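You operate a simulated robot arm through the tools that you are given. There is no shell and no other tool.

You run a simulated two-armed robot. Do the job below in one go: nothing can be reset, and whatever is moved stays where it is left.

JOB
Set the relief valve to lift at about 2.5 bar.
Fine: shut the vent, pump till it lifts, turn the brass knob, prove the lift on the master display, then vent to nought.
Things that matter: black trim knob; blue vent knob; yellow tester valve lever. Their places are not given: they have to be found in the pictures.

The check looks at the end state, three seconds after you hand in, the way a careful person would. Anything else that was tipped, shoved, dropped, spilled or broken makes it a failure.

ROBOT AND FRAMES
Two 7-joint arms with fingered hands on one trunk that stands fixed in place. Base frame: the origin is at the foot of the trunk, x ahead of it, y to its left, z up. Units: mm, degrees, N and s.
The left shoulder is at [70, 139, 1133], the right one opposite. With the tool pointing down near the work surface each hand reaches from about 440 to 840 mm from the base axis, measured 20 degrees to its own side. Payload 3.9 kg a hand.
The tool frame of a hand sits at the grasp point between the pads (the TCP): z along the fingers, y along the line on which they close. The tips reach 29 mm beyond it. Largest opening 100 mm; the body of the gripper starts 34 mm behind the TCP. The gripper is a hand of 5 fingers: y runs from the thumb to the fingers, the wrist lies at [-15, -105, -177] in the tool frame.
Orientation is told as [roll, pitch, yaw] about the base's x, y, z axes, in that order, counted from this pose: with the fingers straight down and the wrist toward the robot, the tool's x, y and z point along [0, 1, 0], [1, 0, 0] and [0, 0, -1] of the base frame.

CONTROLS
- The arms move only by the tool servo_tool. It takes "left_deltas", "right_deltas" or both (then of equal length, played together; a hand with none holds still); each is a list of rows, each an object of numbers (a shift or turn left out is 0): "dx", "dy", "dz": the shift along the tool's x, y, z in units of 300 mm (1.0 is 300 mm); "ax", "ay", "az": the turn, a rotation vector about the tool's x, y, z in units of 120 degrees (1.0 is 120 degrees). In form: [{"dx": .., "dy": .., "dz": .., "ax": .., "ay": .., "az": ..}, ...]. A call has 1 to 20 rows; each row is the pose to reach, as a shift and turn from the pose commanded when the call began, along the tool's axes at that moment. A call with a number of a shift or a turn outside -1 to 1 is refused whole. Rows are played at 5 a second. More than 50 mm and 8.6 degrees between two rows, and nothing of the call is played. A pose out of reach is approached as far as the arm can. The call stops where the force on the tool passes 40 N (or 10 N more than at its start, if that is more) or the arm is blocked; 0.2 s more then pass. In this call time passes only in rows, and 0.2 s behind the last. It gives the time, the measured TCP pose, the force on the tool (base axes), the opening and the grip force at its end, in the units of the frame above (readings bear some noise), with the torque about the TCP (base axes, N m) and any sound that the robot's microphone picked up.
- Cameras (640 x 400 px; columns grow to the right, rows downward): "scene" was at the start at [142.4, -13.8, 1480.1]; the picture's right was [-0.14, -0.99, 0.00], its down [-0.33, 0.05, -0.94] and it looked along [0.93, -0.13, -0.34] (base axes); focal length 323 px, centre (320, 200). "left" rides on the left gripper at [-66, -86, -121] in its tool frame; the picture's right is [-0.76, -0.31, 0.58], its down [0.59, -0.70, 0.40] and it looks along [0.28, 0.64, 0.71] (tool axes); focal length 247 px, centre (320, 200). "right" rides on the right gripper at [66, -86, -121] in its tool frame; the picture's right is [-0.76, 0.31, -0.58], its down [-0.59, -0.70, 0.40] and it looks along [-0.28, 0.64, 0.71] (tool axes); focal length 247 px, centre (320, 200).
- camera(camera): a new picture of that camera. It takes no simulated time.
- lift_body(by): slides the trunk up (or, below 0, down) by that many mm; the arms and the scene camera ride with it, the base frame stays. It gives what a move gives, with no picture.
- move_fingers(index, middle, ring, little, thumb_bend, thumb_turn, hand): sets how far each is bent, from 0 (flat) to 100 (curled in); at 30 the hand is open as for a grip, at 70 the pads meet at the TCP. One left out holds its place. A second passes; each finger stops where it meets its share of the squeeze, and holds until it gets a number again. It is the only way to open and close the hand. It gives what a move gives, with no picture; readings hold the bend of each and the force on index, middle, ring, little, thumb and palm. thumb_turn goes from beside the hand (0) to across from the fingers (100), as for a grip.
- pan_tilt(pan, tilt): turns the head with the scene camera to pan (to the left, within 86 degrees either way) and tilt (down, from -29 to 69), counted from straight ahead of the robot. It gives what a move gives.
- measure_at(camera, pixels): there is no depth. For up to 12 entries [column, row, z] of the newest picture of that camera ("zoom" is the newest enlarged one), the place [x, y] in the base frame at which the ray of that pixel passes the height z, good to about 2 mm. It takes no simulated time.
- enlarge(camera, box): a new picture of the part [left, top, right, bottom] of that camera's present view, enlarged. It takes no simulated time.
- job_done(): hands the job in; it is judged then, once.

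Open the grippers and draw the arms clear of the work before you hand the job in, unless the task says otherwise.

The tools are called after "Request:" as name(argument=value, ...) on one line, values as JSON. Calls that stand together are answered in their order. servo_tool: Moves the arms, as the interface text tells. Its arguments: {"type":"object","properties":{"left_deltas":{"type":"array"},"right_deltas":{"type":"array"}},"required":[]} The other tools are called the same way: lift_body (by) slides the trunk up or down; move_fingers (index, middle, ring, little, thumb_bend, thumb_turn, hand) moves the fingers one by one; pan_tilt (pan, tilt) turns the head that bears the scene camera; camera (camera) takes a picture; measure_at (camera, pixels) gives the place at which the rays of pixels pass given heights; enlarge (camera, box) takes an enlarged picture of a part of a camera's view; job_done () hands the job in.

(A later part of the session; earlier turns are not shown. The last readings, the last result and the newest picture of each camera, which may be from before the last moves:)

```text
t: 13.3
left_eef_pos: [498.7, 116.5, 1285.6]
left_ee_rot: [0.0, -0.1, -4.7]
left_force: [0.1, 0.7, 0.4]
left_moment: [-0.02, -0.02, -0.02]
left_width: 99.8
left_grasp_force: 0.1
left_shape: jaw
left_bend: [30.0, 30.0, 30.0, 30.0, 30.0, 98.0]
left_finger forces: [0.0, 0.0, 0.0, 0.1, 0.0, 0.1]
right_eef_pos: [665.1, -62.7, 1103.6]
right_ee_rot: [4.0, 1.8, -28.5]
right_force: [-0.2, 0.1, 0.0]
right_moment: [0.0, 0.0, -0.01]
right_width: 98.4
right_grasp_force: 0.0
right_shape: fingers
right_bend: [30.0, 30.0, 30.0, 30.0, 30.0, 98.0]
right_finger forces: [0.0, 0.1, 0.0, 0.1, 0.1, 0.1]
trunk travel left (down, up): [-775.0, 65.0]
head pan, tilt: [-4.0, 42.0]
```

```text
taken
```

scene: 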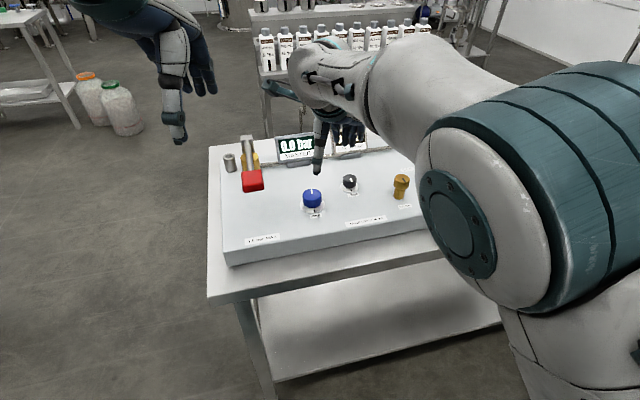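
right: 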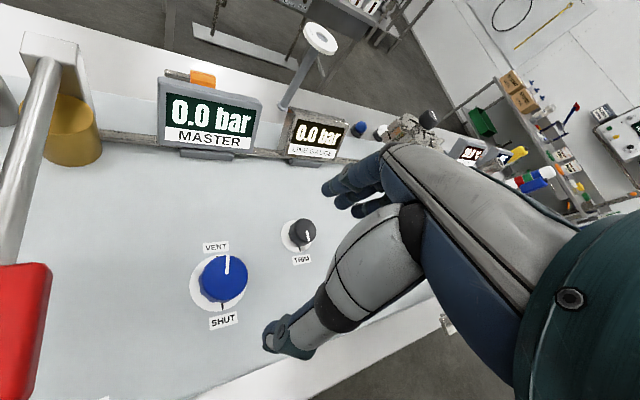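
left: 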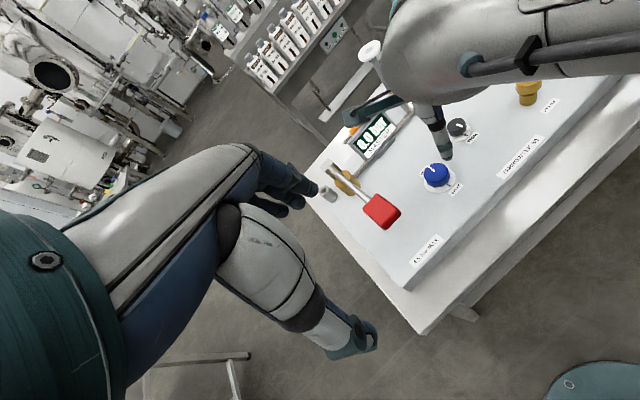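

The vent pointer now sits a bit clockwise of VENT. I enlarge to measure its exact angle relative to the SHUT mark.

Request:
enlarge(camera="right", box=[170, 230, 270, 335])

Request:
enlarge(camera="scene", box=[285, 165, 365, 215])

Request:
enlarge(camera="left", box=[405, 140, 475, 205])

```text
3.81 times, centred on (220, 282) of right
```

zoom: 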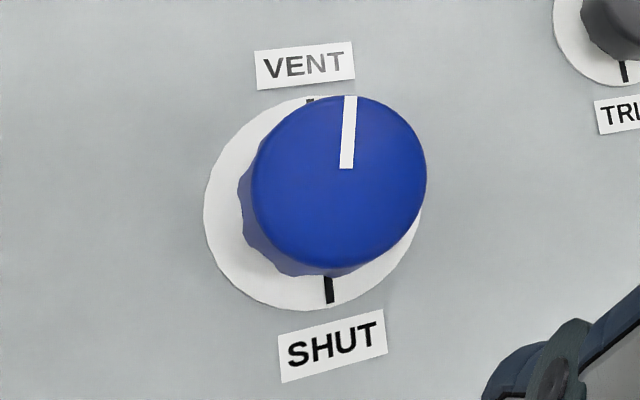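

```text
8.00 times, centred on (325, 190) of scene
```

zoom: 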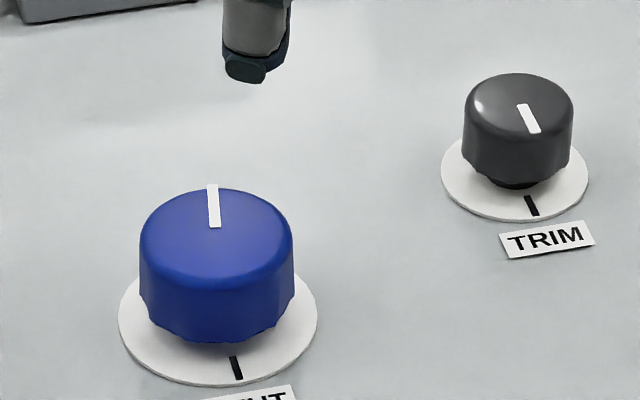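

```text
6.15 times, centred on (440, 172) of left
```

zoom: 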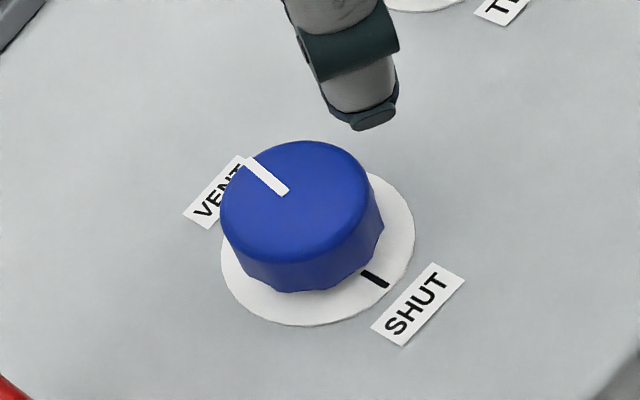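

The pointer turned only ~13° clockwise while the hand turned far more, which suggests a stop that way; counter-clockwise is worth trying. I first refine the knob axis from disc centre (218.2,282.8) and top centre (224.7,277.5) in the right view.

Request:
measure_at(camera="right", pixels=[[218.2, 282.8, 957], [218.2, 282.8, 960], [218.2, 282.8, 963], [224.7, 277.5, 985], [224.7, 277.5, 990], [224.7, 277.5, 995], [222.5, 306, 960], [217.5, 256, 960], [303.5, 234, 985]])

Request:
measure_at(camera="scene", pixels=[[312.25, 206.2, 957], [312.25, 206.2, 960], [312.25, 206.2, 963], [312, 193.5, 985], [312, 193.5, 990], [312, 193.5, 995]])

```text
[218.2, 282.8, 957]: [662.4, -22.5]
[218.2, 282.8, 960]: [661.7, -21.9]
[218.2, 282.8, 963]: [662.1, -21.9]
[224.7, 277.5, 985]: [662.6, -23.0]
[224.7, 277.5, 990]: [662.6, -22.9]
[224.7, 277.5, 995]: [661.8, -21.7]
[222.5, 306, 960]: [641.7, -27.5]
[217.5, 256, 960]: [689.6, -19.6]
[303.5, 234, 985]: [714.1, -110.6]
```

```text
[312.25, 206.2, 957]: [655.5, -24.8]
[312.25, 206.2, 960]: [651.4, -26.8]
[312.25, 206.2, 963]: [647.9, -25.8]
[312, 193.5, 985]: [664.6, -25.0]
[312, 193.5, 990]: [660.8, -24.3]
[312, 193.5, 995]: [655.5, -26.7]
```

Overhead measurement puts the vent axis at about (662.5,-23), and the panel is yawed about +9°. I level the right hand and move it above that axis at yaw ≈ -5°, ready for a counter-clockwise turn.

Request:
servo_tool(right_deltas=[{"dx": 0.0284, "dy": -0.0173, "dz": 0.0025, "ax": -0.002, "ay": -0.009, "az": -0.049}, {"dx": 0.0568, "dy": -0.0347, "dz": 0.005, "ax": -0.004, "ay": -0.018, "az": -0.098}, {"dx": 0.0852, "dy": -0.052, "dz": 0.0075, "ax": -0.006, "ay": -0.027, "az": -0.147}, {"dx": 0.1136, "dy": -0.0694, "dz": 0.0101, "ax": -0.0079, "ay": -0.0359, "az": -0.1958}])

Request:
camera(camera="right")

Request:
camera(camera="scene")

```text
t: 14.3
left_eef_pos: [499.6, 115.6, 1285.6]
left_ee_rot: [-0.1, 0.0, -4.7]
left_force: [-0.5, 0.3, -1.1]
left_moment: [-0.02, -0.04, -0.02]
left_width: 99.9
left_grasp_force: 0.1
left_shape: jaw
left_bend: [30.0, 30.0, 30.0, 30.0, 30.0, 98.0]
left_finger forces: [0.0, 0.0, 0.0, 0.0, 0.0, 0.0]
right_eef_pos: [662.7, -16.4, 1101.3]
right_ee_rot: [-0.8, -0.2, -4.2]
right_force: [0.8, 0.5, -0.2]
right_moment: [-0.02, -0.02, -0.01]
right_width: 98.6
right_grasp_force: 0.0
right_shape: fingers
right_bend: [30.0, 30.0, 30.0, 30.0, 30.0, 98.0]
right_finger forces: [0.1, 0.1, 0.0, 0.0, 0.0, 0.1]
trunk travel left (down, up): [-775.0, 65.0]
head pan, tilt: [-4.0, 42.0]
```

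```text
taken
```

right: 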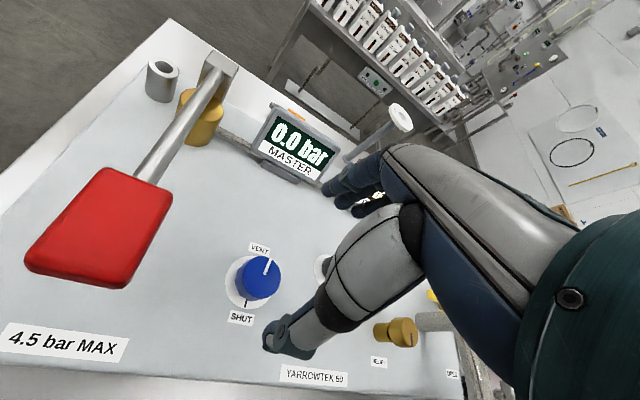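

```text
taken
```

scene: 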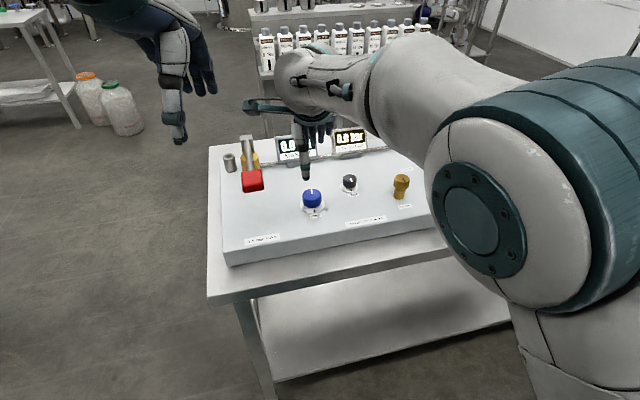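

The pointer still shows the same angle; hand is at (662.7,-16.4). I re-measure the knob axis from this view before descending.

Request:
enlarge(camera="right", box=[210, 230, 310, 335])

Request:
measure_at(camera="right", pixels=[[259.5, 276, 990], [252, 282, 960], [246, 304, 960]])

```text
3.81 times, centred on (260, 282) of right
```

zoom: 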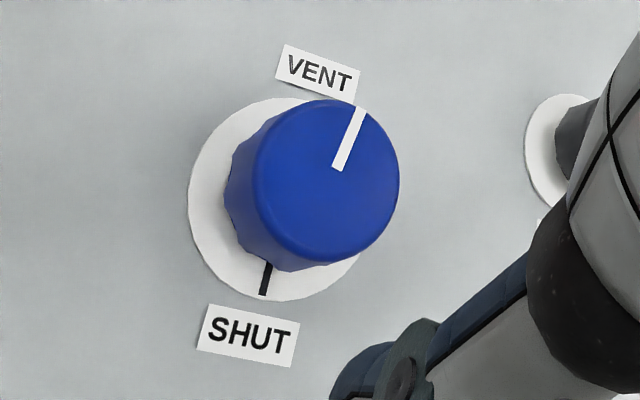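

```text
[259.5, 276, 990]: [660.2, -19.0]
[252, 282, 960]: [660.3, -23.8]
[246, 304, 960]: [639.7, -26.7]
```

Axis confirmed at about (661,-22). I descend around the knob to TCP z≈993.

Request:
servo_tool(right_deltas=[{"dx": -0.0137, "dy": -0.0043, "dz": 0.06, "ax": 0.0017, "ay": 0.0067}, {"dx": -0.0137, "dy": -0.0043, "dz": 0.14, "ax": 0.0017, "ay": 0.0067}, {"dx": -0.0137, "dy": -0.0043, "dz": 0.22, "ax": 0.0017, "ay": 0.0067}, {"dx": -0.0137, "dy": -0.0043, "dz": 0.28, "ax": 0.0017, "ay": 0.0067}, {"dx": -0.0137, "dy": -0.0043, "dz": 0.32, "ax": 0.0017, "ay": 0.0067}, {"dx": -0.0137, "dy": -0.0043, "dz": 0.345, "ax": 0.0017, "ay": 0.0067}, {"dx": -0.0137, "dy": -0.0043, "dz": 0.358, "ax": 0.0017, "ay": 0.0067}])

Request:
enlarge(camera="right", box=[240, 170, 400, 300])

Request:
enlarge(camera="left", box=[380, 110, 500, 210])

```text
t: 15.9
left_eef_pos: [499.5, 115.8, 1286.5]
left_ee_rot: [0.1, 0.0, -4.7]
left_force: [-0.3, -0.3, -0.6]
left_moment: [-0.03, -0.03, -0.03]
left_width: 99.8
left_grasp_force: 0.0
left_shape: jaw
left_bend: [30.0, 30.0, 30.0, 30.0, 30.0, 98.0]
left_finger forces: [0.0, 0.0, 0.0, 0.1, 0.1, 0.0]
right_eef_pos: [669.8, -39.6, 1005.3]
right_ee_rot: [3.6, 0.0, -6.9]
right_force: [-0.2, 0.3, 0.9]
right_moment: [0.02, -0.03, 0.02]
right_width: 98.7
right_grasp_force: 0.1
right_shape: fingers
right_bend: [30.0, 30.0, 30.0, 30.0, 30.0, 98.0]
right_finger forces: [0.1, 0.0, 0.0, 0.0, 0.1, 0.1]
trunk travel left (down, up): [-775.0, 65.0]
head pan, tilt: [-4.0, 42.0]
```

```text
3.08 times, centred on (320, 235) of right
```

zoom: 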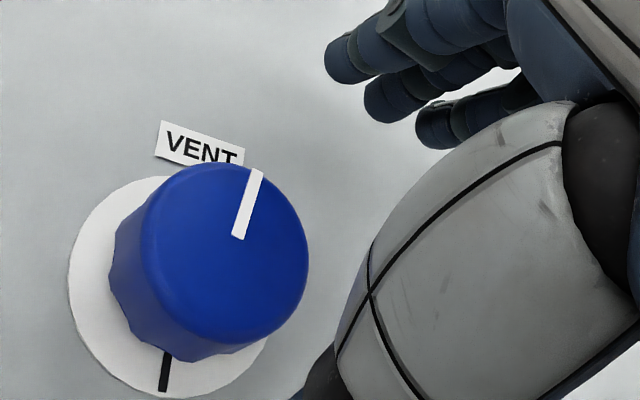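

```text
4.00 times, centred on (440, 160) of left
```

zoom: 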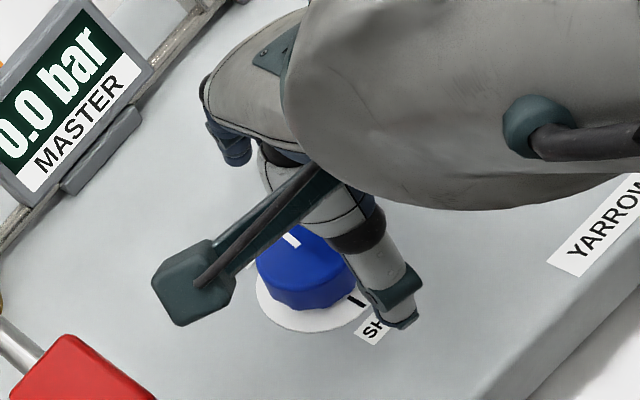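

The arm fell short of the commanded pose (9–18 mm off, rolled 3.6°), so this yaw is near its joint limits with the elbow in. I raise the hand and yaw back to about +45° where it tracked well.

Request:
servo_tool(right_deltas=[{"dz": -0.1}, {"dz": -0.2}, {"dz": -0.3}, {"dz": -0.36}])

Request:
servo_tool(right_deltas=[{"az": -0.065}, {"az": -0.13}, {"az": -0.195}, {"az": -0.26}, {"az": -0.325}, {"az": -0.39}, {"az": -0.42}])

Request:
camera(camera="scene")

```text
t: 16.9
left_eef_pos: [497.6, 116.2, 1285.3]
left_ee_rot: [0.0, -0.1, -4.7]
left_force: [-0.6, 0.1, 1.0]
left_moment: [0.01, 0.01, -0.02]
left_width: 99.6
left_grasp_force: 0.0
left_shape: jaw
left_bend: [30.0, 30.0, 30.0, 30.0, 30.0, 98.0]
left_finger forces: [0.0, 0.0, 0.0, 0.0, 0.0, 0.0]
right_eef_pos: [663.6, -28.5, 1101.6]
right_ee_rot: [1.0, 0.2, -5.1]
right_force: [0.4, 0.1, 0.6]
right_moment: [-0.01, 0.0, -0.01]
right_width: 98.4
right_grasp_force: 0.1
right_shape: fingers
right_bend: [30.0, 30.0, 30.0, 30.0, 30.0, 98.0]
right_finger forces: [0.1, 0.0, 0.0, 0.0, 0.0, 0.0]
trunk travel left (down, up): [-775.0, 65.0]
head pan, tilt: [-4.0, 42.0]
```

```text
t: 18.5
left_eef_pos: [499.1, 115.0, 1287.6]
left_ee_rot: [0.0, 0.0, -4.7]
left_force: [-0.4, 0.4, 0.4]
left_moment: [0.01, 0.0, 0.01]
left_width: 99.8
left_grasp_force: 0.2
left_shape: jaw
left_bend: [30.0, 30.0, 30.0, 30.0, 30.0, 98.0]
left_finger forces: [0.0, 0.1, 0.0, 0.2, 0.0, 0.0]
right_eef_pos: [661.6, -20.8, 1102.5]
right_ee_rot: [0.0, -0.2, 46.1]
right_force: [0.5, -0.2, 0.6]
right_moment: [-0.01, 0.0, 0.01]
right_width: 98.5
right_grasp_force: 0.2
right_shape: fingers
right_bend: [30.0, 30.0, 30.0, 30.0, 30.0, 98.0]
right_finger forces: [0.0, 0.0, 0.1, 0.1, 0.0, 0.1]
trunk travel left (down, up): [-775.0, 65.0]
head pan, tilt: [-4.0, 42.0]
```

```text
taken
```

scene: 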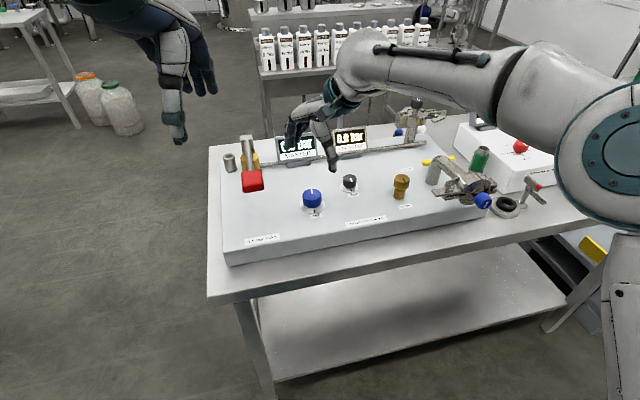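

At yaw 46° the arm tracks perfectly again. I test how far the yaw can go the other way (+86°, then more) at this safe height.

Request:
servo_tool(right_deltas=[{"az": -0.06}, {"az": -0.12}, {"az": -0.18}, {"az": -0.24}, {"az": -0.3}, {"az": -0.36}])

Request:
servo_tool(right_deltas=[{"az": -0.06}, {"az": -0.12}, {"az": -0.18}, {"az": -0.24}, {"az": -0.3}, {"az": -0.36}])

Request:
camera(camera="scene")

```text
t: 19.9
left_eef_pos: [499.8, 116.8, 1286.7]
left_ee_rot: [-0.1, 0.1, -4.7]
left_force: [0.3, -1.2, 0.2]
left_moment: [0.0, -0.01, -0.04]
left_width: 100.2
left_grasp_force: 0.0
left_shape: jaw
left_bend: [30.0, 30.0, 30.0, 30.0, 30.0, 98.0]
left_finger forces: [0.1, 0.0, 0.1, 0.0, 0.1, 0.0]
right_eef_pos: [661.4, -20.0, 1100.0]
right_ee_rot: [0.0, -0.1, 89.3]
right_force: [0.3, 0.0, 0.1]
right_moment: [0.0, -0.02, -0.02]
right_width: 98.4
right_grasp_force: 0.1
right_shape: fingers
right_bend: [30.0, 30.0, 30.0, 30.0, 30.0, 98.0]
right_finger forces: [0.0, 0.0, 0.0, 0.0, 0.0, 0.0]
trunk travel left (down, up): [-775.0, 65.0]
head pan, tilt: [-4.0, 42.0]
```

```text
t: 21.3
left_eef_pos: [497.9, 117.6, 1286.6]
left_ee_rot: [-0.1, 0.0, -4.7]
left_force: [-0.3, 1.0, 0.0]
left_moment: [-0.01, 0.02, 0.0]
left_width: 99.8
left_grasp_force: 0.0
left_shape: jaw
left_bend: [30.0, 30.0, 30.0, 30.0, 30.0, 98.0]
left_finger forces: [0.1, 0.0, 0.1, 0.1, 0.1, 0.0]
right_eef_pos: [595.6, -31.8, 1075.2]
right_ee_rot: [-0.2, 0.2, 132.4]
right_force: [-0.1, -0.5, 0.6]
right_moment: [0.01, -0.02, -0.02]
right_width: 99.1
right_grasp_force: 0.0
right_shape: fingers
right_bend: [30.0, 30.0, 30.0, 30.0, 30.0, 98.0]
right_finger forces: [0.1, 0.0, 0.1, 0.1, 0.0, 0.0]
right hand out of reach, approached as far as the arm can: row 1, 2, 3, 4, 5, 6
trunk travel left (down, up): [-775.0, 65.0]
head pan, tilt: [-4.0, 42.0]
```

```text
taken
```

scene: 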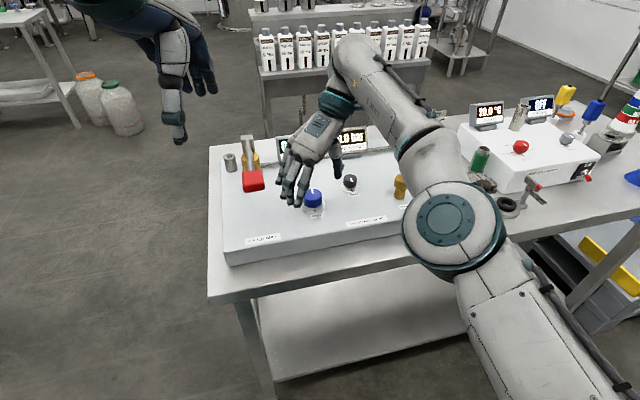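

Yaw up to ~90° is reachable at the vent, beyond that not. I rotate back clockwise to about yaw 30°, checking position on the way.

Request:
servo_tool(right_deltas=[{"az": 0.065}, {"az": 0.13}, {"az": 0.195}, {"az": 0.26}, {"az": 0.325}, {"az": 0.39}])

```text
t: 22.7
left_eef_pos: [497.2, 115.2, 1286.3]
left_ee_rot: [0.0, 0.0, -4.6]
left_force: [-0.1, -0.5, 0.9]
left_moment: [-0.01, -0.03, -0.01]
left_width: 99.9
left_grasp_force: 0.0
left_shape: jaw
left_bend: [30.0, 30.0, 30.0, 30.0, 30.0, 98.0]
left_finger forces: [0.0, 0.0, 0.0, 0.1, 0.1, 0.1]
right_eef_pos: [595.8, -34.1, 1078.8]
right_ee_rot: [-0.1, -0.3, 85.5]
right_force: [0.0, 0.0, 0.8]
right_moment: [0.0, -0.02, -0.03]
right_width: 98.6
right_grasp_force: 0.0
right_shape: fingers
right_bend: [30.0, 30.0, 30.0, 30.0, 30.0, 98.0]
right_finger forces: [0.0, 0.0, 0.1, 0.0, 0.0, 0.0]
trunk travel left (down, up): [-775.0, 65.0]
head pan, tilt: [-4.0, 42.0]
```

The commanded pose was reset, so I now shift to (661,-22,1095) while turning to yaw ≈ 25°.

Request:
servo_tool(right_deltas=[{"dx": -0.027, "dy": 0.007, "dz": -0.02, "az": 0.0625}, {"dx": -0.053, "dy": 0.014, "dz": -0.053, "az": 0.125}, {"dx": -0.08, "dy": 0.021, "dz": -0.053, "az": 0.1875}, {"dx": -0.107, "dy": 0.029, "dz": -0.053, "az": 0.25}, {"dx": -0.133, "dy": 0.036, "dz": -0.053, "az": 0.3125}, {"dx": -0.16, "dy": 0.043, "dz": -0.053, "az": 0.375}, {"dx": -0.187, "dy": 0.05, "dz": -0.053, "az": 0.4375}, {"dx": -0.213, "dy": 0.057, "dz": -0.053, "az": 0.5}])

Request:
camera(camera="right")

Request:
camera(camera="scene")

```text
t: 24.5
left_eef_pos: [498.3, 116.9, 1286.6]
left_ee_rot: [-0.1, 0.0, -4.7]
left_force: [-0.8, -0.1, 0.4]
left_moment: [-0.01, -0.02, 0.0]
left_width: 99.7
left_grasp_force: 0.1
left_shape: jaw
left_bend: [30.0, 30.0, 30.0, 30.0, 30.0, 98.0]
left_finger forces: [0.0, 0.1, 0.0, 0.1, 0.0, 0.0]
right_eef_pos: [660.1, -21.3, 1095.6]
right_ee_rot: [0.1, 0.0, 25.4]
right_force: [0.2, 0.1, -1.0]
right_moment: [-0.02, -0.01, 0.03]
right_width: 98.7
right_grasp_force: 0.1
right_shape: fingers
right_bend: [30.0, 30.0, 30.0, 30.0, 30.0, 98.0]
right_finger forces: [0.1, 0.0, 0.0, 0.1, 0.0, 0.0]
trunk travel left (down, up): [-775.0, 65.0]
head pan, tilt: [-4.0, 42.0]
```

```text
taken
```

right: 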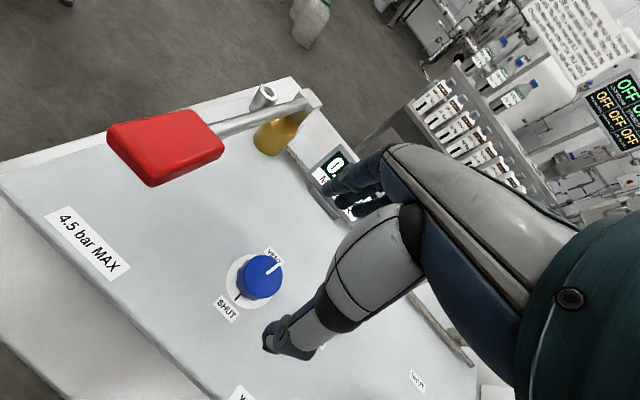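

```text
taken
```

scene: 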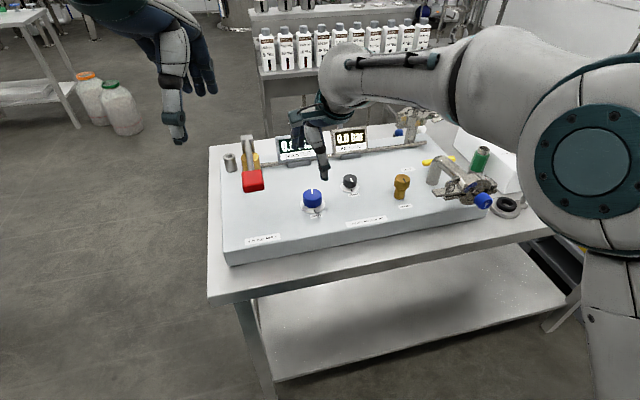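

Pose is accurate at yaw 25°. I descend onto the vent knob axis (662,-22.5) to z≈994.

Request:
servo_tool(right_deltas=[{"dx": -0.006, "dy": 0.004, "dz": 0.1}, {"dx": -0.006, "dy": 0.004, "dz": 0.18}, {"dx": -0.006, "dy": 0.004, "dz": 0.25}, {"dx": -0.006, "dy": 0.004, "dz": 0.3}, {"dx": -0.006, "dy": 0.004, "dz": 0.325}, {"dx": -0.006, "dy": 0.004, "dz": 0.34}])

Request:
enlarge(camera="right", box=[240, 170, 400, 300])

```text
t: 25.9
left_eef_pos: [499.0, 114.7, 1286.5]
left_ee_rot: [-0.1, 0.0, -4.6]
left_force: [-0.8, 0.7, -0.2]
left_moment: [0.01, 0.0, 0.03]
left_width: 99.7
left_grasp_force: 0.2
left_shape: jaw
left_bend: [30.0, 30.0, 30.0, 30.0, 30.0, 98.0]
left_finger forces: [0.1, 0.1, 0.0, 0.0, 0.0, 0.1]
right_eef_pos: [661.8, -23.5, 991.6]
right_ee_rot: [0.2, -0.1, 25.6]
right_force: [0.1, -0.5, -0.5]
right_moment: [-0.04, -0.01, 0.02]
right_width: 99.0
right_grasp_force: 0.0
right_shape: fingers
right_bend: [30.0, 30.0, 30.0, 30.0, 30.0, 98.0]
right_finger forces: [0.0, 0.1, 0.1, 0.0, 0.1, 0.0]
trunk travel left (down, up): [-775.0, 65.0]
head pan, tilt: [-4.0, 42.0]
```

```text
3.08 times, centred on (320, 235) of right
```

zoom: 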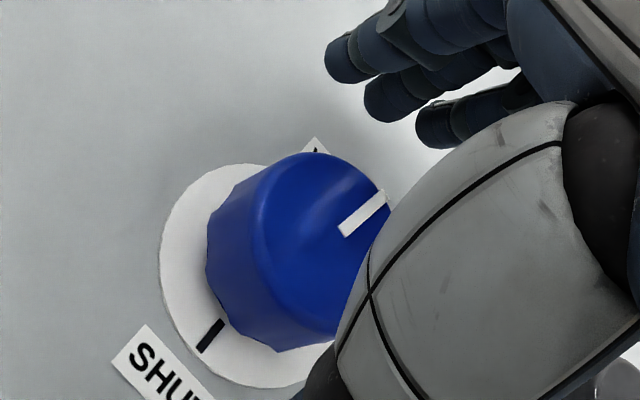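

Aligned at (661.8,-23.5,991.6). I close index, middle and thumb on the knob.

Request:
move_fingers(hand="right", index=68, middle=68, thumb_bend=68)

Request:
enlarge(camera="right", box=[240, 170, 400, 300])

```text
t: 26.9
left_eef_pos: [499.9, 116.3, 1287.0]
left_ee_rot: [-0.1, 0.0, -4.6]
left_force: [-1.3, -0.1, 0.3]
left_moment: [-0.02, 0.02, -0.01]
left_width: 99.8
left_grasp_force: 0.1
left_shape: jaw
left_bend: [30.0, 30.0, 30.0, 30.0, 30.0, 98.0]
left_finger forces: [0.0, 0.0, 0.0, 0.0, 0.1, 0.1]
right_eef_pos: [662.5, -21.9, 991.8]
right_ee_rot: [0.1, -0.1, 25.5]
right_force: [8.3, 2.7, 2.5]
right_moment: [0.0, -0.13, 0.05]
right_width: 33.2
right_grasp_force: 11.9
right_shape: fingers
right_bend: [58.0, 59.0, 30.0, 30.0, 61.0, 97.0]
right_finger forces: [8.5, 7.3, 0.0, 0.0, 7.4, 0.0]
trunk travel left (down, up): [-775.0, 65.0]
head pan, tilt: [-4.0, 42.0]
```

```text
3.08 times, centred on (320, 235) of right
```

zoom: 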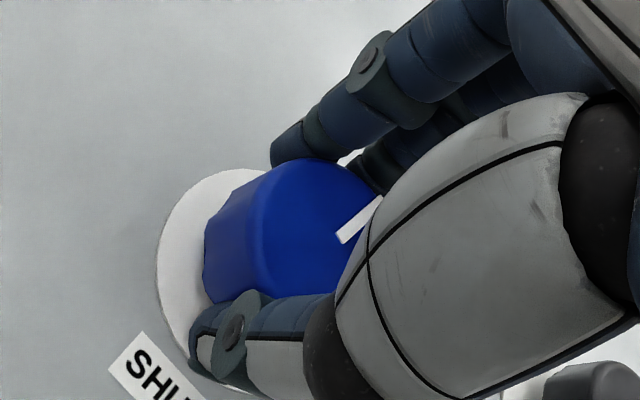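

Centred grip: bends 58/59/61, ~8 N each. I turn counter-clockwise 20° and check torque and pointer.

Request:
servo_tool(right_deltas=[{"az": -0.042}, {"az": -0.083}, {"az": -0.125}, {"az": -0.167}])

Request:
enlarge(camera="right", box=[240, 170, 400, 300])

Request:
enlarge(camera="left", box=[405, 140, 475, 205])

```text
t: 27.9
left_eef_pos: [499.3, 116.1, 1285.3]
left_ee_rot: [0.1, 0.0, -4.6]
left_force: [-0.2, -0.4, 0.3]
left_moment: [0.01, 0.0, -0.05]
left_width: 99.4
left_grasp_force: 0.1
left_shape: jaw
left_bend: [30.0, 30.0, 30.0, 30.0, 30.0, 98.0]
left_finger forces: [0.0, 0.0, 0.0, 0.0, 0.0, 0.1]
right_eef_pos: [662.1, -21.3, 991.1]
right_ee_rot: [0.1, 0.0, 45.7]
right_force: [4.9, 2.4, 1.7]
right_moment: [0.03, -0.12, -0.02]
right_width: 32.8
right_grasp_force: 10.3
right_shape: fingers
right_bend: [58.0, 59.0, 30.0, 30.0, 61.0, 97.0]
right_finger forces: [6.7, 6.8, 0.0, 0.1, 7.8, 0.0]
trunk travel left (down, up): [-775.0, 65.0]
head pan, tilt: [-4.0, 42.0]
```

```text
3.08 times, centred on (320, 235) of right
```

zoom: 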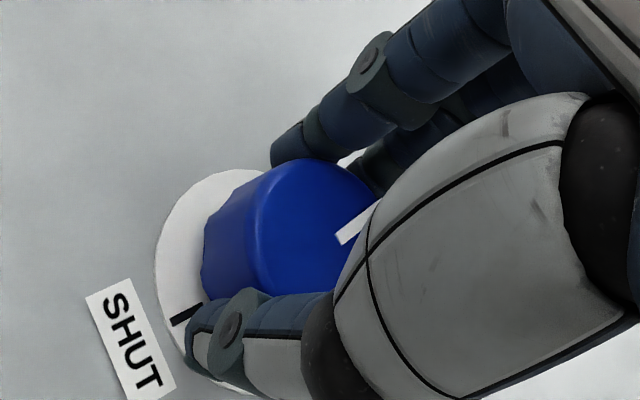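

```text
6.15 times, centred on (440, 172) of left
```

zoom: 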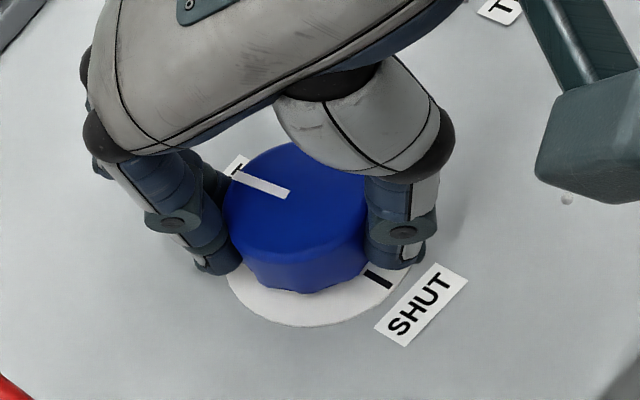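

The knob followed counter-clockwise with almost no torque (-0.02 N·m). I continue another 40° to yaw ≈ 86°.

Request:
servo_tool(right_deltas=[{"az": -0.042}, {"az": -0.083}, {"az": -0.125}, {"az": -0.167}, {"az": -0.208}, {"az": -0.25}, {"az": -0.292}, {"az": -0.333}])

Request:
enlarge(camera="right", box=[240, 170, 400, 300])

Request:
enlarge(camera="left", box=[405, 140, 475, 205])

```text
t: 29.7
left_eef_pos: [498.5, 116.3, 1286.5]
left_ee_rot: [0.1, 0.0, -4.8]
left_force: [0.0, 0.5, -0.4]
left_moment: [0.01, 0.02, -0.01]
left_width: 99.7
left_grasp_force: 0.0
left_shape: jaw
left_bend: [30.0, 30.0, 30.0, 30.0, 30.0, 98.0]
left_finger forces: [0.0, 0.0, 0.0, 0.1, 0.1, 0.0]
right_eef_pos: [661.5, -23.1, 992.1]
right_ee_rot: [0.0, -0.1, 85.8]
right_force: [-1.0, 0.8, -0.8]
right_moment: [-0.02, 0.02, -0.03]
right_width: 32.3
right_grasp_force: 10.4
right_shape: fingers
right_bend: [59.0, 61.0, 30.0, 30.0, 61.0, 95.0]
right_finger forces: [5.7, 5.5, 0.0, 0.1, 9.8, 0.1]
trunk travel left (down, up): [-775.0, 65.0]
head pan, tilt: [-4.0, 42.0]
```

```text
3.08 times, centred on (320, 235) of right
```

zoom: 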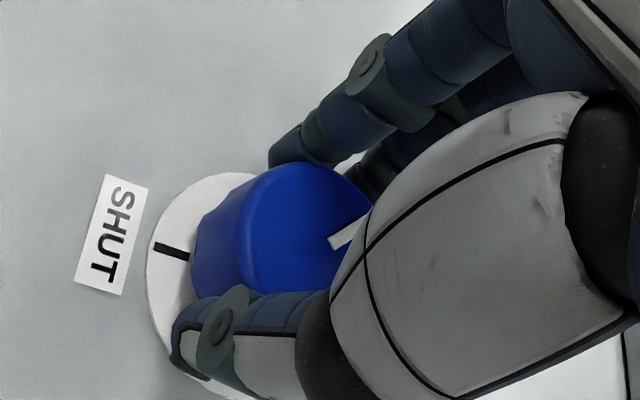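

```text
6.15 times, centred on (440, 172) of left
```

zoom: 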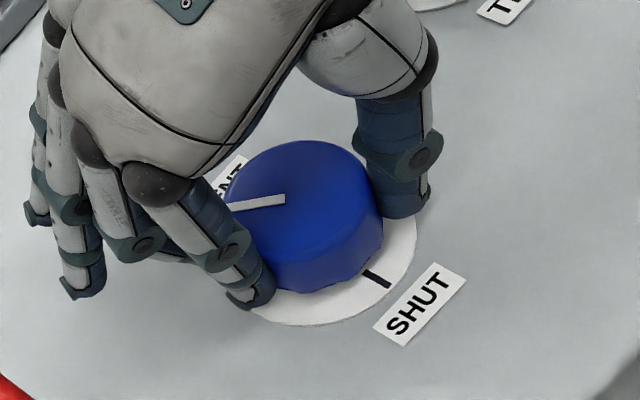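

The pointer is now ~50° counter-clockwise of VENT with no resistance. I release, rotate the open hand back to yaw 25° in place, and regrip.

Request:
move_fingers(hand="right", index=32, middle=32, thumb_bend=32)

Request:
servo_tool(right_deltas=[{"az": 0.065}, {"az": 0.13}, {"az": 0.195}, {"az": 0.26}, {"az": 0.325}, {"az": 0.39}, {"az": 0.455}, {"az": 0.508}])

Request:
enlarge(camera="right", box=[240, 170, 400, 300])

```text
t: 30.7
left_eef_pos: [498.6, 116.5, 1285.4]
left_ee_rot: [0.0, 0.0, -4.7]
left_force: [-0.4, 0.6, 0.8]
left_moment: [-0.03, 0.01, -0.02]
left_width: 99.8
left_grasp_force: 0.1
left_shape: jaw
left_bend: [30.0, 30.0, 30.0, 30.0, 30.0, 98.0]
left_finger forces: [0.1, 0.0, 0.1, 0.1, 0.0, 0.0]
right_eef_pos: [662.7, -22.9, 993.3]
right_ee_rot: [0.0, -0.2, 85.6]
right_force: [-0.4, -0.1, 0.5]
right_moment: [0.0, 0.01, 0.0]
right_width: 93.6
right_grasp_force: 0.2
right_shape: fingers
right_bend: [32.0, 32.0, 30.0, 30.0, 32.0, 97.0]
right_finger forces: [0.0, 0.1, 0.1, 0.1, 0.0, 0.0]
trunk travel left (down, up): [-775.0, 65.0]
head pan, tilt: [-4.0, 42.0]
```

```text
t: 32.5
left_eef_pos: [499.0, 116.9, 1286.8]
left_ee_rot: [-0.1, -0.1, -4.7]
left_force: [-0.2, 1.2, -0.3]
left_moment: [-0.01, -0.02, 0.02]
left_width: 99.8
left_grasp_force: 0.0
left_shape: jaw
left_bend: [30.0, 30.0, 30.0, 30.0, 30.0, 98.0]
left_finger forces: [0.1, 0.0, 0.1, 0.0, 0.0, 0.0]
right_eef_pos: [663.5, -22.1, 994.0]
right_ee_rot: [0.1, -0.2, 24.5]
right_force: [0.6, 0.5, -0.6]
right_moment: [0.03, 0.03, 0.0]
right_width: 93.9
right_grasp_force: 0.1
right_shape: fingers
right_bend: [32.0, 32.0, 30.0, 30.0, 32.0, 98.0]
right_finger forces: [0.0, 0.0, 0.0, 0.0, 0.0, 0.1]
trunk travel left (down, up): [-775.0, 65.0]
head pan, tilt: [-4.0, 42.0]
```

```text
3.08 times, centred on (320, 235) of right
```

zoom: 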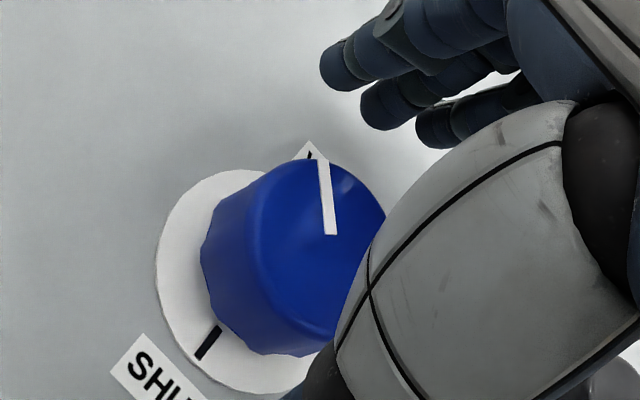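

Pointer stayed where left. I regrip and make the next 62° counter-clockwise stroke.

Request:
move_fingers(hand="right", index=68, middle=68, thumb_bend=68)

Request:
servo_tool(right_deltas=[{"az": -0.043}, {"az": -0.086}, {"az": -0.13}, {"az": -0.173}, {"az": -0.216}, {"az": -0.26}, {"az": -0.303}, {"az": -0.346}, {"az": -0.39}, {"az": -0.433}, {"az": -0.476}, {"az": -0.52}])

Request:
enlarge(camera="right", box=[240, 170, 400, 300])

Request:
enlarge(camera="left", box=[405, 140, 475, 205])

```text
t: 33.5
left_eef_pos: [499.9, 116.3, 1286.2]
left_ee_rot: [0.0, 0.0, -4.7]
left_force: [-0.5, -1.1, 0.5]
left_moment: [0.01, 0.0, 0.0]
left_width: 99.7
left_grasp_force: 0.1
left_shape: jaw
left_bend: [30.0, 30.0, 30.0, 30.0, 30.0, 98.0]
left_finger forces: [0.0, 0.0, 0.0, 0.0, 0.0, 0.1]
right_eef_pos: [665.2, -22.5, 992.8]
right_ee_rot: [0.0, -0.1, 24.6]
right_force: [7.8, 1.3, 3.6]
right_moment: [0.0, -0.14, 0.02]
right_width: 33.2
right_grasp_force: 11.3
right_shape: fingers
right_bend: [58.0, 60.0, 30.0, 30.0, 61.0, 97.0]
right_finger forces: [8.1, 7.4, 0.0, 0.0, 7.8, 0.0]
trunk travel left (down, up): [-775.0, 65.0]
head pan, tilt: [-4.0, 42.0]
```

```text
t: 36.1
left_eef_pos: [497.2, 116.0, 1287.0]
left_ee_rot: [0.1, 0.0, -4.7]
left_force: [0.5, -0.3, 0.0]
left_moment: [0.0, -0.01, 0.03]
left_width: 100.0
left_grasp_force: 0.0
left_shape: jaw
left_bend: [30.0, 30.0, 30.0, 30.0, 30.0, 98.0]
left_finger forces: [0.0, 0.0, 0.0, 0.0, 0.0, 0.0]
right_eef_pos: [662.1, -21.2, 992.2]
right_ee_rot: [-0.1, -0.2, 87.1]
right_force: [1.3, 1.4, 4.4]
right_moment: [-0.02, -0.01, -0.05]
right_width: 33.3
right_grasp_force: 11.4
right_shape: fingers
right_bend: [59.0, 61.0, 30.0, 30.0, 61.0, 96.0]
right_finger forces: [6.4, 6.2, 0.1, 0.1, 10.2, 0.0]
trunk travel left (down, up): [-775.0, 65.0]
head pan, tilt: [-4.0, 42.0]
```

```text
3.08 times, centred on (320, 235) of right
```

zoom: 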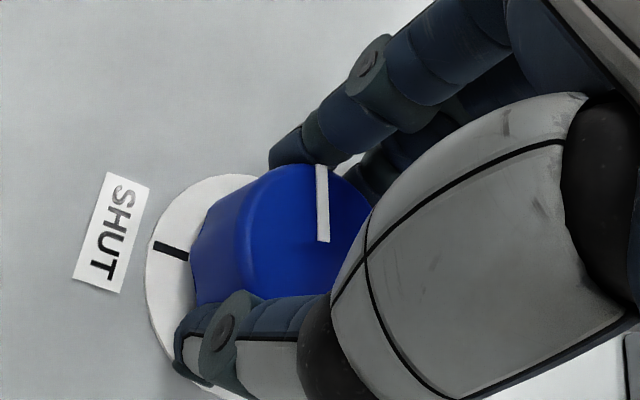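

```text
6.15 times, centred on (440, 172) of left
```

zoom: 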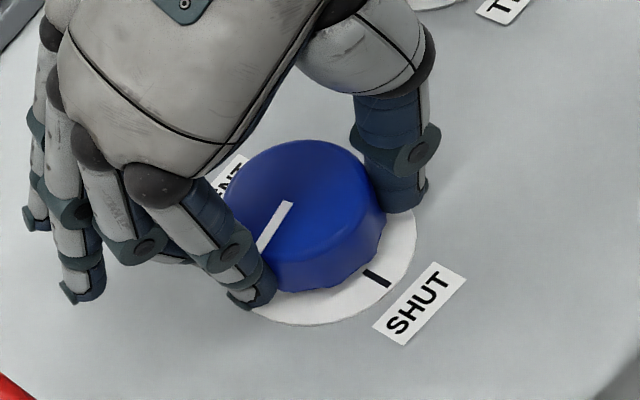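

The pointer is ~105° around towards SHUT. I release, rotate back and do another stroke.

Request:
move_fingers(hand="right", index=32, middle=32, thumb_bend=32)

Request:
servo_tool(right_deltas=[{"az": 0.065}, {"az": 0.13}, {"az": 0.195}, {"az": 0.26}, {"az": 0.325}, {"az": 0.39}, {"az": 0.455}, {"az": 0.52}])

Request:
move_fingers(hand="right", index=68, middle=68, thumb_bend=68)

Request:
servo_tool(right_deltas=[{"az": -0.043}, {"az": -0.086}, {"az": -0.13}, {"az": -0.173}, {"az": -0.216}, {"az": -0.26}, {"az": -0.303}, {"az": -0.346}, {"az": -0.39}, {"az": -0.433}, {"az": -0.476}, {"az": -0.52}])

Request:
enlarge(camera="right", box=[240, 170, 400, 300])

Request:
enlarge(camera="left", box=[405, 140, 475, 205])

```text
t: 37.1
left_eef_pos: [499.3, 115.6, 1286.9]
left_ee_rot: [0.1, 0.1, -4.6]
left_force: [0.3, -0.3, 0.7]
left_moment: [0.01, -0.02, 0.01]
left_width: 99.9
left_grasp_force: 0.1
left_shape: jaw
left_bend: [30.0, 30.0, 30.0, 30.0, 30.0, 98.0]
left_finger forces: [0.0, 0.0, 0.0, 0.0, 0.0, 0.0]
right_eef_pos: [663.1, -22.8, 992.8]
right_ee_rot: [-0.1, -0.1, 87.0]
right_force: [-0.7, 0.4, -0.1]
right_moment: [-0.01, -0.03, -0.02]
right_width: 93.6
right_grasp_force: 0.1
right_shape: fingers
right_bend: [32.0, 32.0, 30.0, 30.0, 32.0, 97.0]
right_finger forces: [0.0, 0.0, 0.0, 0.0, 0.0, 0.1]
trunk travel left (down, up): [-775.0, 65.0]
head pan, tilt: [-4.0, 42.0]
```

```text
t: 38.9
left_eef_pos: [498.6, 116.0, 1285.7]
left_ee_rot: [-0.1, -0.1, -4.8]
left_force: [-0.2, 0.2, -0.6]
left_moment: [-0.03, -0.01, 0.0]
left_width: 99.7
left_grasp_force: 0.0
left_shape: jaw
left_bend: [30.0, 30.0, 30.0, 30.0, 30.0, 98.0]
left_finger forces: [0.1, 0.0, 0.1, 0.0, 0.1, 0.1]
right_eef_pos: [662.8, -23.2, 994.2]
right_ee_rot: [0.2, -0.3, 24.4]
right_force: [-0.5, 0.0, -0.3]
right_moment: [-0.01, 0.02, 0.02]
right_width: 93.8
right_grasp_force: 0.0
right_shape: fingers
right_bend: [32.0, 32.0, 30.0, 30.0, 32.0, 98.0]
right_finger forces: [0.0, 0.0, 0.0, 0.0, 0.0, 0.0]
trunk travel left (down, up): [-775.0, 65.0]
head pan, tilt: [-4.0, 42.0]
```

```text
t: 39.9
left_eef_pos: [499.3, 117.4, 1286.3]
left_ee_rot: [0.0, 0.0, -4.7]
left_force: [0.1, 0.0, 0.1]
left_moment: [-0.04, 0.0, 0.01]
left_width: 99.8
left_grasp_force: 0.1
left_shape: jaw
left_bend: [30.0, 30.0, 30.0, 30.0, 30.0, 98.0]
left_finger forces: [0.0, 0.0, 0.1, 0.0, 0.0, 0.1]
right_eef_pos: [664.4, -21.5, 991.8]
right_ee_rot: [0.0, -0.2, 24.6]
right_force: [7.8, 0.8, 3.3]
right_moment: [0.0, -0.15, 0.02]
right_width: 33.5
right_grasp_force: 11.7
right_shape: fingers
right_bend: [58.0, 59.0, 30.0, 30.0, 61.0, 97.0]
right_finger forces: [7.8, 7.6, 0.0, 0.0, 7.9, 0.0]
trunk travel left (down, up): [-775.0, 65.0]
head pan, tilt: [-4.0, 42.0]
```

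```text
t: 42.5
left_eef_pos: [498.9, 116.2, 1286.1]
left_ee_rot: [0.1, 0.1, -4.7]
left_force: [-0.5, 0.4, 0.3]
left_moment: [0.01, -0.01, -0.02]
left_width: 100.0
left_grasp_force: 0.1
left_shape: jaw
left_bend: [30.0, 30.0, 30.0, 30.0, 30.0, 98.0]
left_finger forces: [0.1, 0.0, 0.0, 0.1, 0.1, 0.0]
right_eef_pos: [662.2, -21.6, 993.3]
right_ee_rot: [0.0, -0.1, 87.1]
right_force: [1.4, 0.6, 0.9]
right_moment: [-0.08, -0.02, -0.02]
right_width: 33.4
right_grasp_force: 11.1
right_shape: fingers
right_bend: [59.0, 61.0, 30.0, 30.0, 61.0, 96.0]
right_finger forces: [5.5, 5.5, 0.0, 0.0, 10.3, 0.0]
trunk travel left (down, up): [-775.0, 65.0]
head pan, tilt: [-4.0, 42.0]
```

```text
3.08 times, centred on (320, 235) of right
```

zoom: 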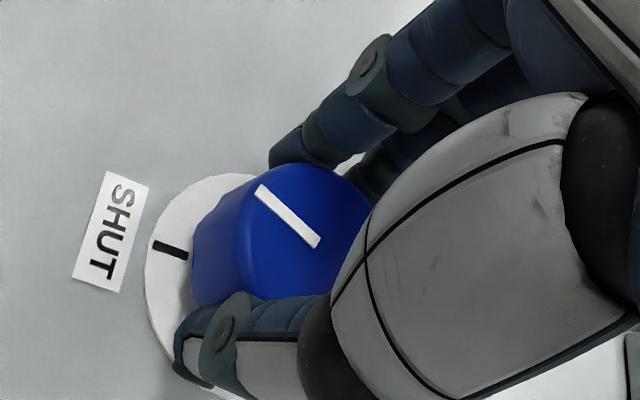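

```text
6.15 times, centred on (440, 172) of left
```

zoom: 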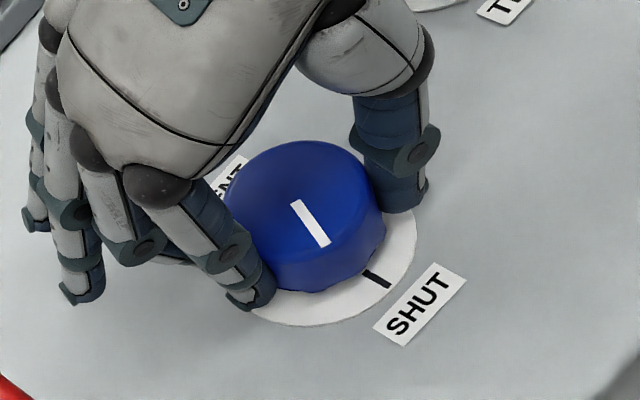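

The pointer is now about 20–25° short of SHUT. I regrip and turn ~24° more.

Request:
move_fingers(hand="right", index=32, middle=32, thumb_bend=32)

Request:
servo_tool(right_deltas=[{"az": 0.065}, {"az": 0.13}, {"az": 0.195}, {"az": 0.26}, {"az": 0.325}])

Request:
move_fingers(hand="right", index=68, middle=68, thumb_bend=68)

Request:
servo_tool(right_deltas=[{"az": -0.033}, {"az": -0.066}, {"az": -0.1}, {"az": -0.133}, {"az": -0.166}, {"az": -0.2}])

Request:
enlarge(camera="left", box=[405, 140, 475, 205])

Request:
enlarge(camera="right", box=[240, 170, 400, 300])

```text
t: 43.5
left_eef_pos: [498.9, 116.3, 1286.1]
left_ee_rot: [0.1, 0.0, -4.8]
left_force: [0.0, 0.6, 0.9]
left_moment: [0.03, 0.01, 0.02]
left_width: 99.8
left_grasp_force: 0.1
left_shape: jaw
left_bend: [30.0, 30.0, 30.0, 30.0, 30.0, 98.0]
left_finger forces: [0.0, 0.0, 0.0, 0.0, 0.1, 0.0]
right_eef_pos: [662.2, -22.4, 992.5]
right_ee_rot: [0.0, -0.1, 87.0]
right_force: [0.5, 0.2, 0.6]
right_moment: [0.01, 0.0, -0.04]
right_width: 93.8
right_grasp_force: 0.0
right_shape: fingers
right_bend: [32.0, 32.0, 30.0, 30.0, 32.0, 97.0]
right_finger forces: [0.1, 0.0, 0.1, 0.0, 0.0, 0.1]
trunk travel left (down, up): [-775.0, 65.0]
head pan, tilt: [-4.0, 42.0]
```

```text
t: 44.7
left_eef_pos: [499.0, 117.4, 1286.7]
left_ee_rot: [0.0, -0.1, -4.7]
left_force: [-0.2, -0.1, -0.7]
left_moment: [-0.05, 0.0, 0.02]
left_width: 99.7
left_grasp_force: 0.1
left_shape: jaw
left_bend: [30.0, 30.0, 30.0, 30.0, 30.0, 98.0]
left_finger forces: [0.0, 0.1, 0.0, 0.1, 0.0, 0.0]
right_eef_pos: [660.7, -21.2, 992.2]
right_ee_rot: [0.1, -0.3, 48.0]
right_force: [-0.2, 0.3, -0.1]
right_moment: [0.01, 0.02, -0.02]
right_width: 93.8
right_grasp_force: 0.1
right_shape: fingers
right_bend: [32.0, 32.0, 30.0, 30.0, 32.0, 98.0]
right_finger forces: [0.1, 0.0, 0.0, 0.1, 0.0, 0.0]
trunk travel left (down, up): [-775.0, 65.0]
head pan, tilt: [-4.0, 42.0]
```

```text
t: 45.7
left_eef_pos: [499.9, 116.3, 1286.1]
left_ee_rot: [0.0, 0.0, -4.6]
left_force: [0.8, -0.1, 0.5]
left_moment: [-0.03, 0.02, -0.01]
left_width: 99.7
left_grasp_force: 0.1
left_shape: jaw
left_bend: [30.0, 30.0, 30.0, 30.0, 30.0, 98.0]
left_finger forces: [0.1, 0.1, 0.0, 0.0, 0.0, 0.0]
right_eef_pos: [662.1, -21.0, 992.5]
right_ee_rot: [0.1, -0.1, 48.0]
right_force: [5.3, 3.8, 1.9]
right_moment: [0.06, -0.12, 0.03]
right_width: 33.1
right_grasp_force: 11.6
right_shape: fingers
right_bend: [59.0, 60.0, 30.0, 30.0, 60.0, 97.0]
right_finger forces: [7.6, 7.2, 0.0, 0.0, 8.4, 0.1]
trunk travel left (down, up): [-775.0, 65.0]
head pan, tilt: [-4.0, 42.0]
```

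```text
t: 47.1
left_eef_pos: [499.4, 117.2, 1286.0]
left_ee_rot: [-0.1, 0.0, -4.6]
left_force: [0.0, -0.3, -0.8]
left_moment: [-0.03, 0.0, -0.02]
left_width: 99.6
left_grasp_force: 0.2
left_shape: jaw
left_bend: [30.0, 30.0, 30.0, 30.0, 30.0, 98.0]
left_finger forces: [0.1, 0.1, 0.0, 0.0, 0.0, 0.1]
right_eef_pos: [662.1, -22.3, 991.9]
right_ee_rot: [0.1, 0.0, 72.1]
right_force: [2.2, 4.8, 4.3]
right_moment: [0.07, -0.05, -0.02]
right_width: 33.1
right_grasp_force: 11.4
right_shape: fingers
right_bend: [59.0, 61.0, 30.0, 30.0, 61.0, 96.0]
right_finger forces: [7.9, 6.5, 0.0, 0.0, 8.8, 0.1]
trunk travel left (down, up): [-775.0, 65.0]
head pan, tilt: [-4.0, 42.0]
```

```text
6.15 times, centred on (440, 172) of left
```

zoom: 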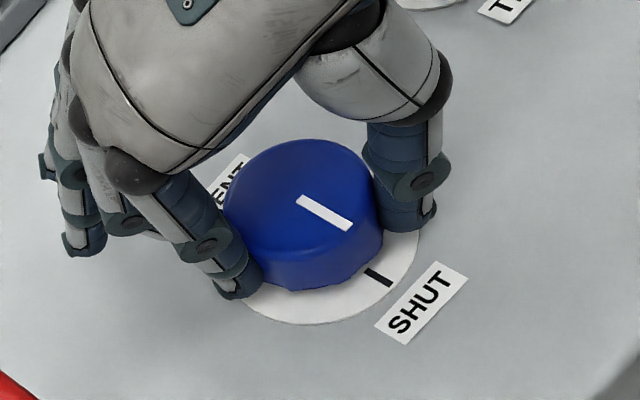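

```text
3.08 times, centred on (320, 235) of right
```

zoom: 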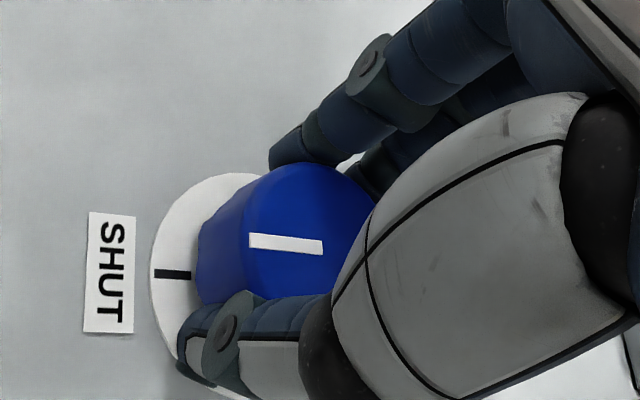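

The pointer now lines up with the SHUT mark within a few degrees. I release, lift off, and check it from above.

Request:
move_fingers(hand="right", index=32, middle=32, thumb_bend=32)

Request:
servo_tool(right_deltas=[{"dz": -0.06}, {"dz": -0.14}, {"dz": -0.24}, {"dz": -0.34}])

Request:
camera(camera="right")

Request:
enlarge(camera="left", box=[405, 140, 475, 205])

```text
t: 48.1
left_eef_pos: [497.6, 116.4, 1286.3]
left_ee_rot: [-0.1, 0.0, -4.7]
left_force: [0.2, 0.7, 0.2]
left_moment: [0.01, 0.01, -0.01]
left_width: 99.9
left_grasp_force: 0.0
left_shape: jaw
left_bend: [30.0, 30.0, 30.0, 30.0, 30.0, 98.0]
left_finger forces: [0.0, 0.0, 0.0, 0.1, 0.0, 0.1]
right_eef_pos: [661.8, -23.3, 991.8]
right_ee_rot: [0.0, -0.1, 72.0]
right_force: [-0.5, -0.2, 0.4]
right_moment: [0.02, 0.01, 0.04]
right_width: 93.7
right_grasp_force: 0.0
right_shape: fingers
right_bend: [32.0, 32.0, 30.0, 30.0, 32.0, 97.0]
right_finger forces: [0.0, 0.0, 0.0, 0.0, 0.0, 0.1]
trunk travel left (down, up): [-775.0, 65.0]
head pan, tilt: [-4.0, 42.0]
```

```text
t: 49.1
left_eef_pos: [497.6, 117.1, 1286.4]
left_ee_rot: [0.0, -0.1, -4.8]
left_force: [-0.4, -0.3, 0.9]
left_moment: [0.01, -0.03, 0.01]
left_width: 99.7
left_grasp_force: 0.0
left_shape: jaw
left_bend: [30.0, 30.0, 30.0, 30.0, 30.0, 98.0]
left_finger forces: [0.0, 0.1, 0.1, 0.0, 0.0, 0.1]
right_eef_pos: [662.5, -23.1, 1095.2]
right_ee_rot: [-0.1, -0.1, 72.0]
right_force: [0.3, -0.1, -0.2]
right_moment: [-0.02, -0.01, 0.0]
right_width: 93.6
right_grasp_force: 0.1
right_shape: fingers
right_bend: [32.0, 32.0, 30.0, 30.0, 32.0, 98.0]
right_finger forces: [0.1, 0.0, 0.0, 0.1, 0.1, 0.0]
trunk travel left (down, up): [-775.0, 65.0]
head pan, tilt: [-4.0, 42.0]
```

```text
taken
```

right: 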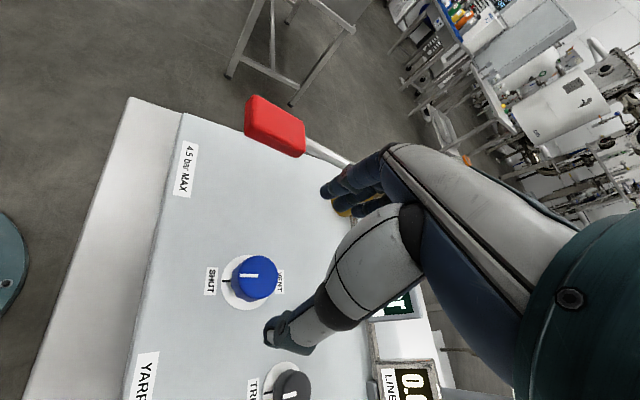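

```text
6.15 times, centred on (440, 172) of left
```

zoom: 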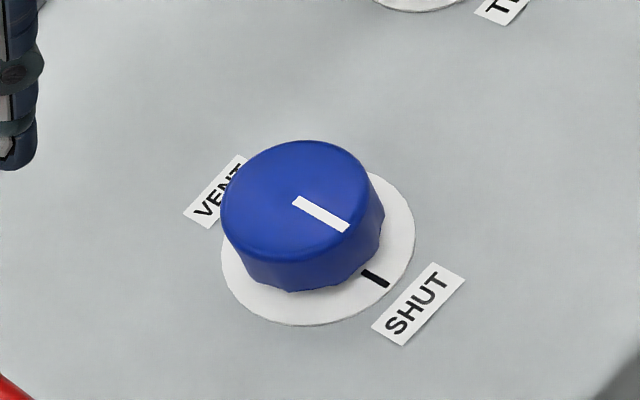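

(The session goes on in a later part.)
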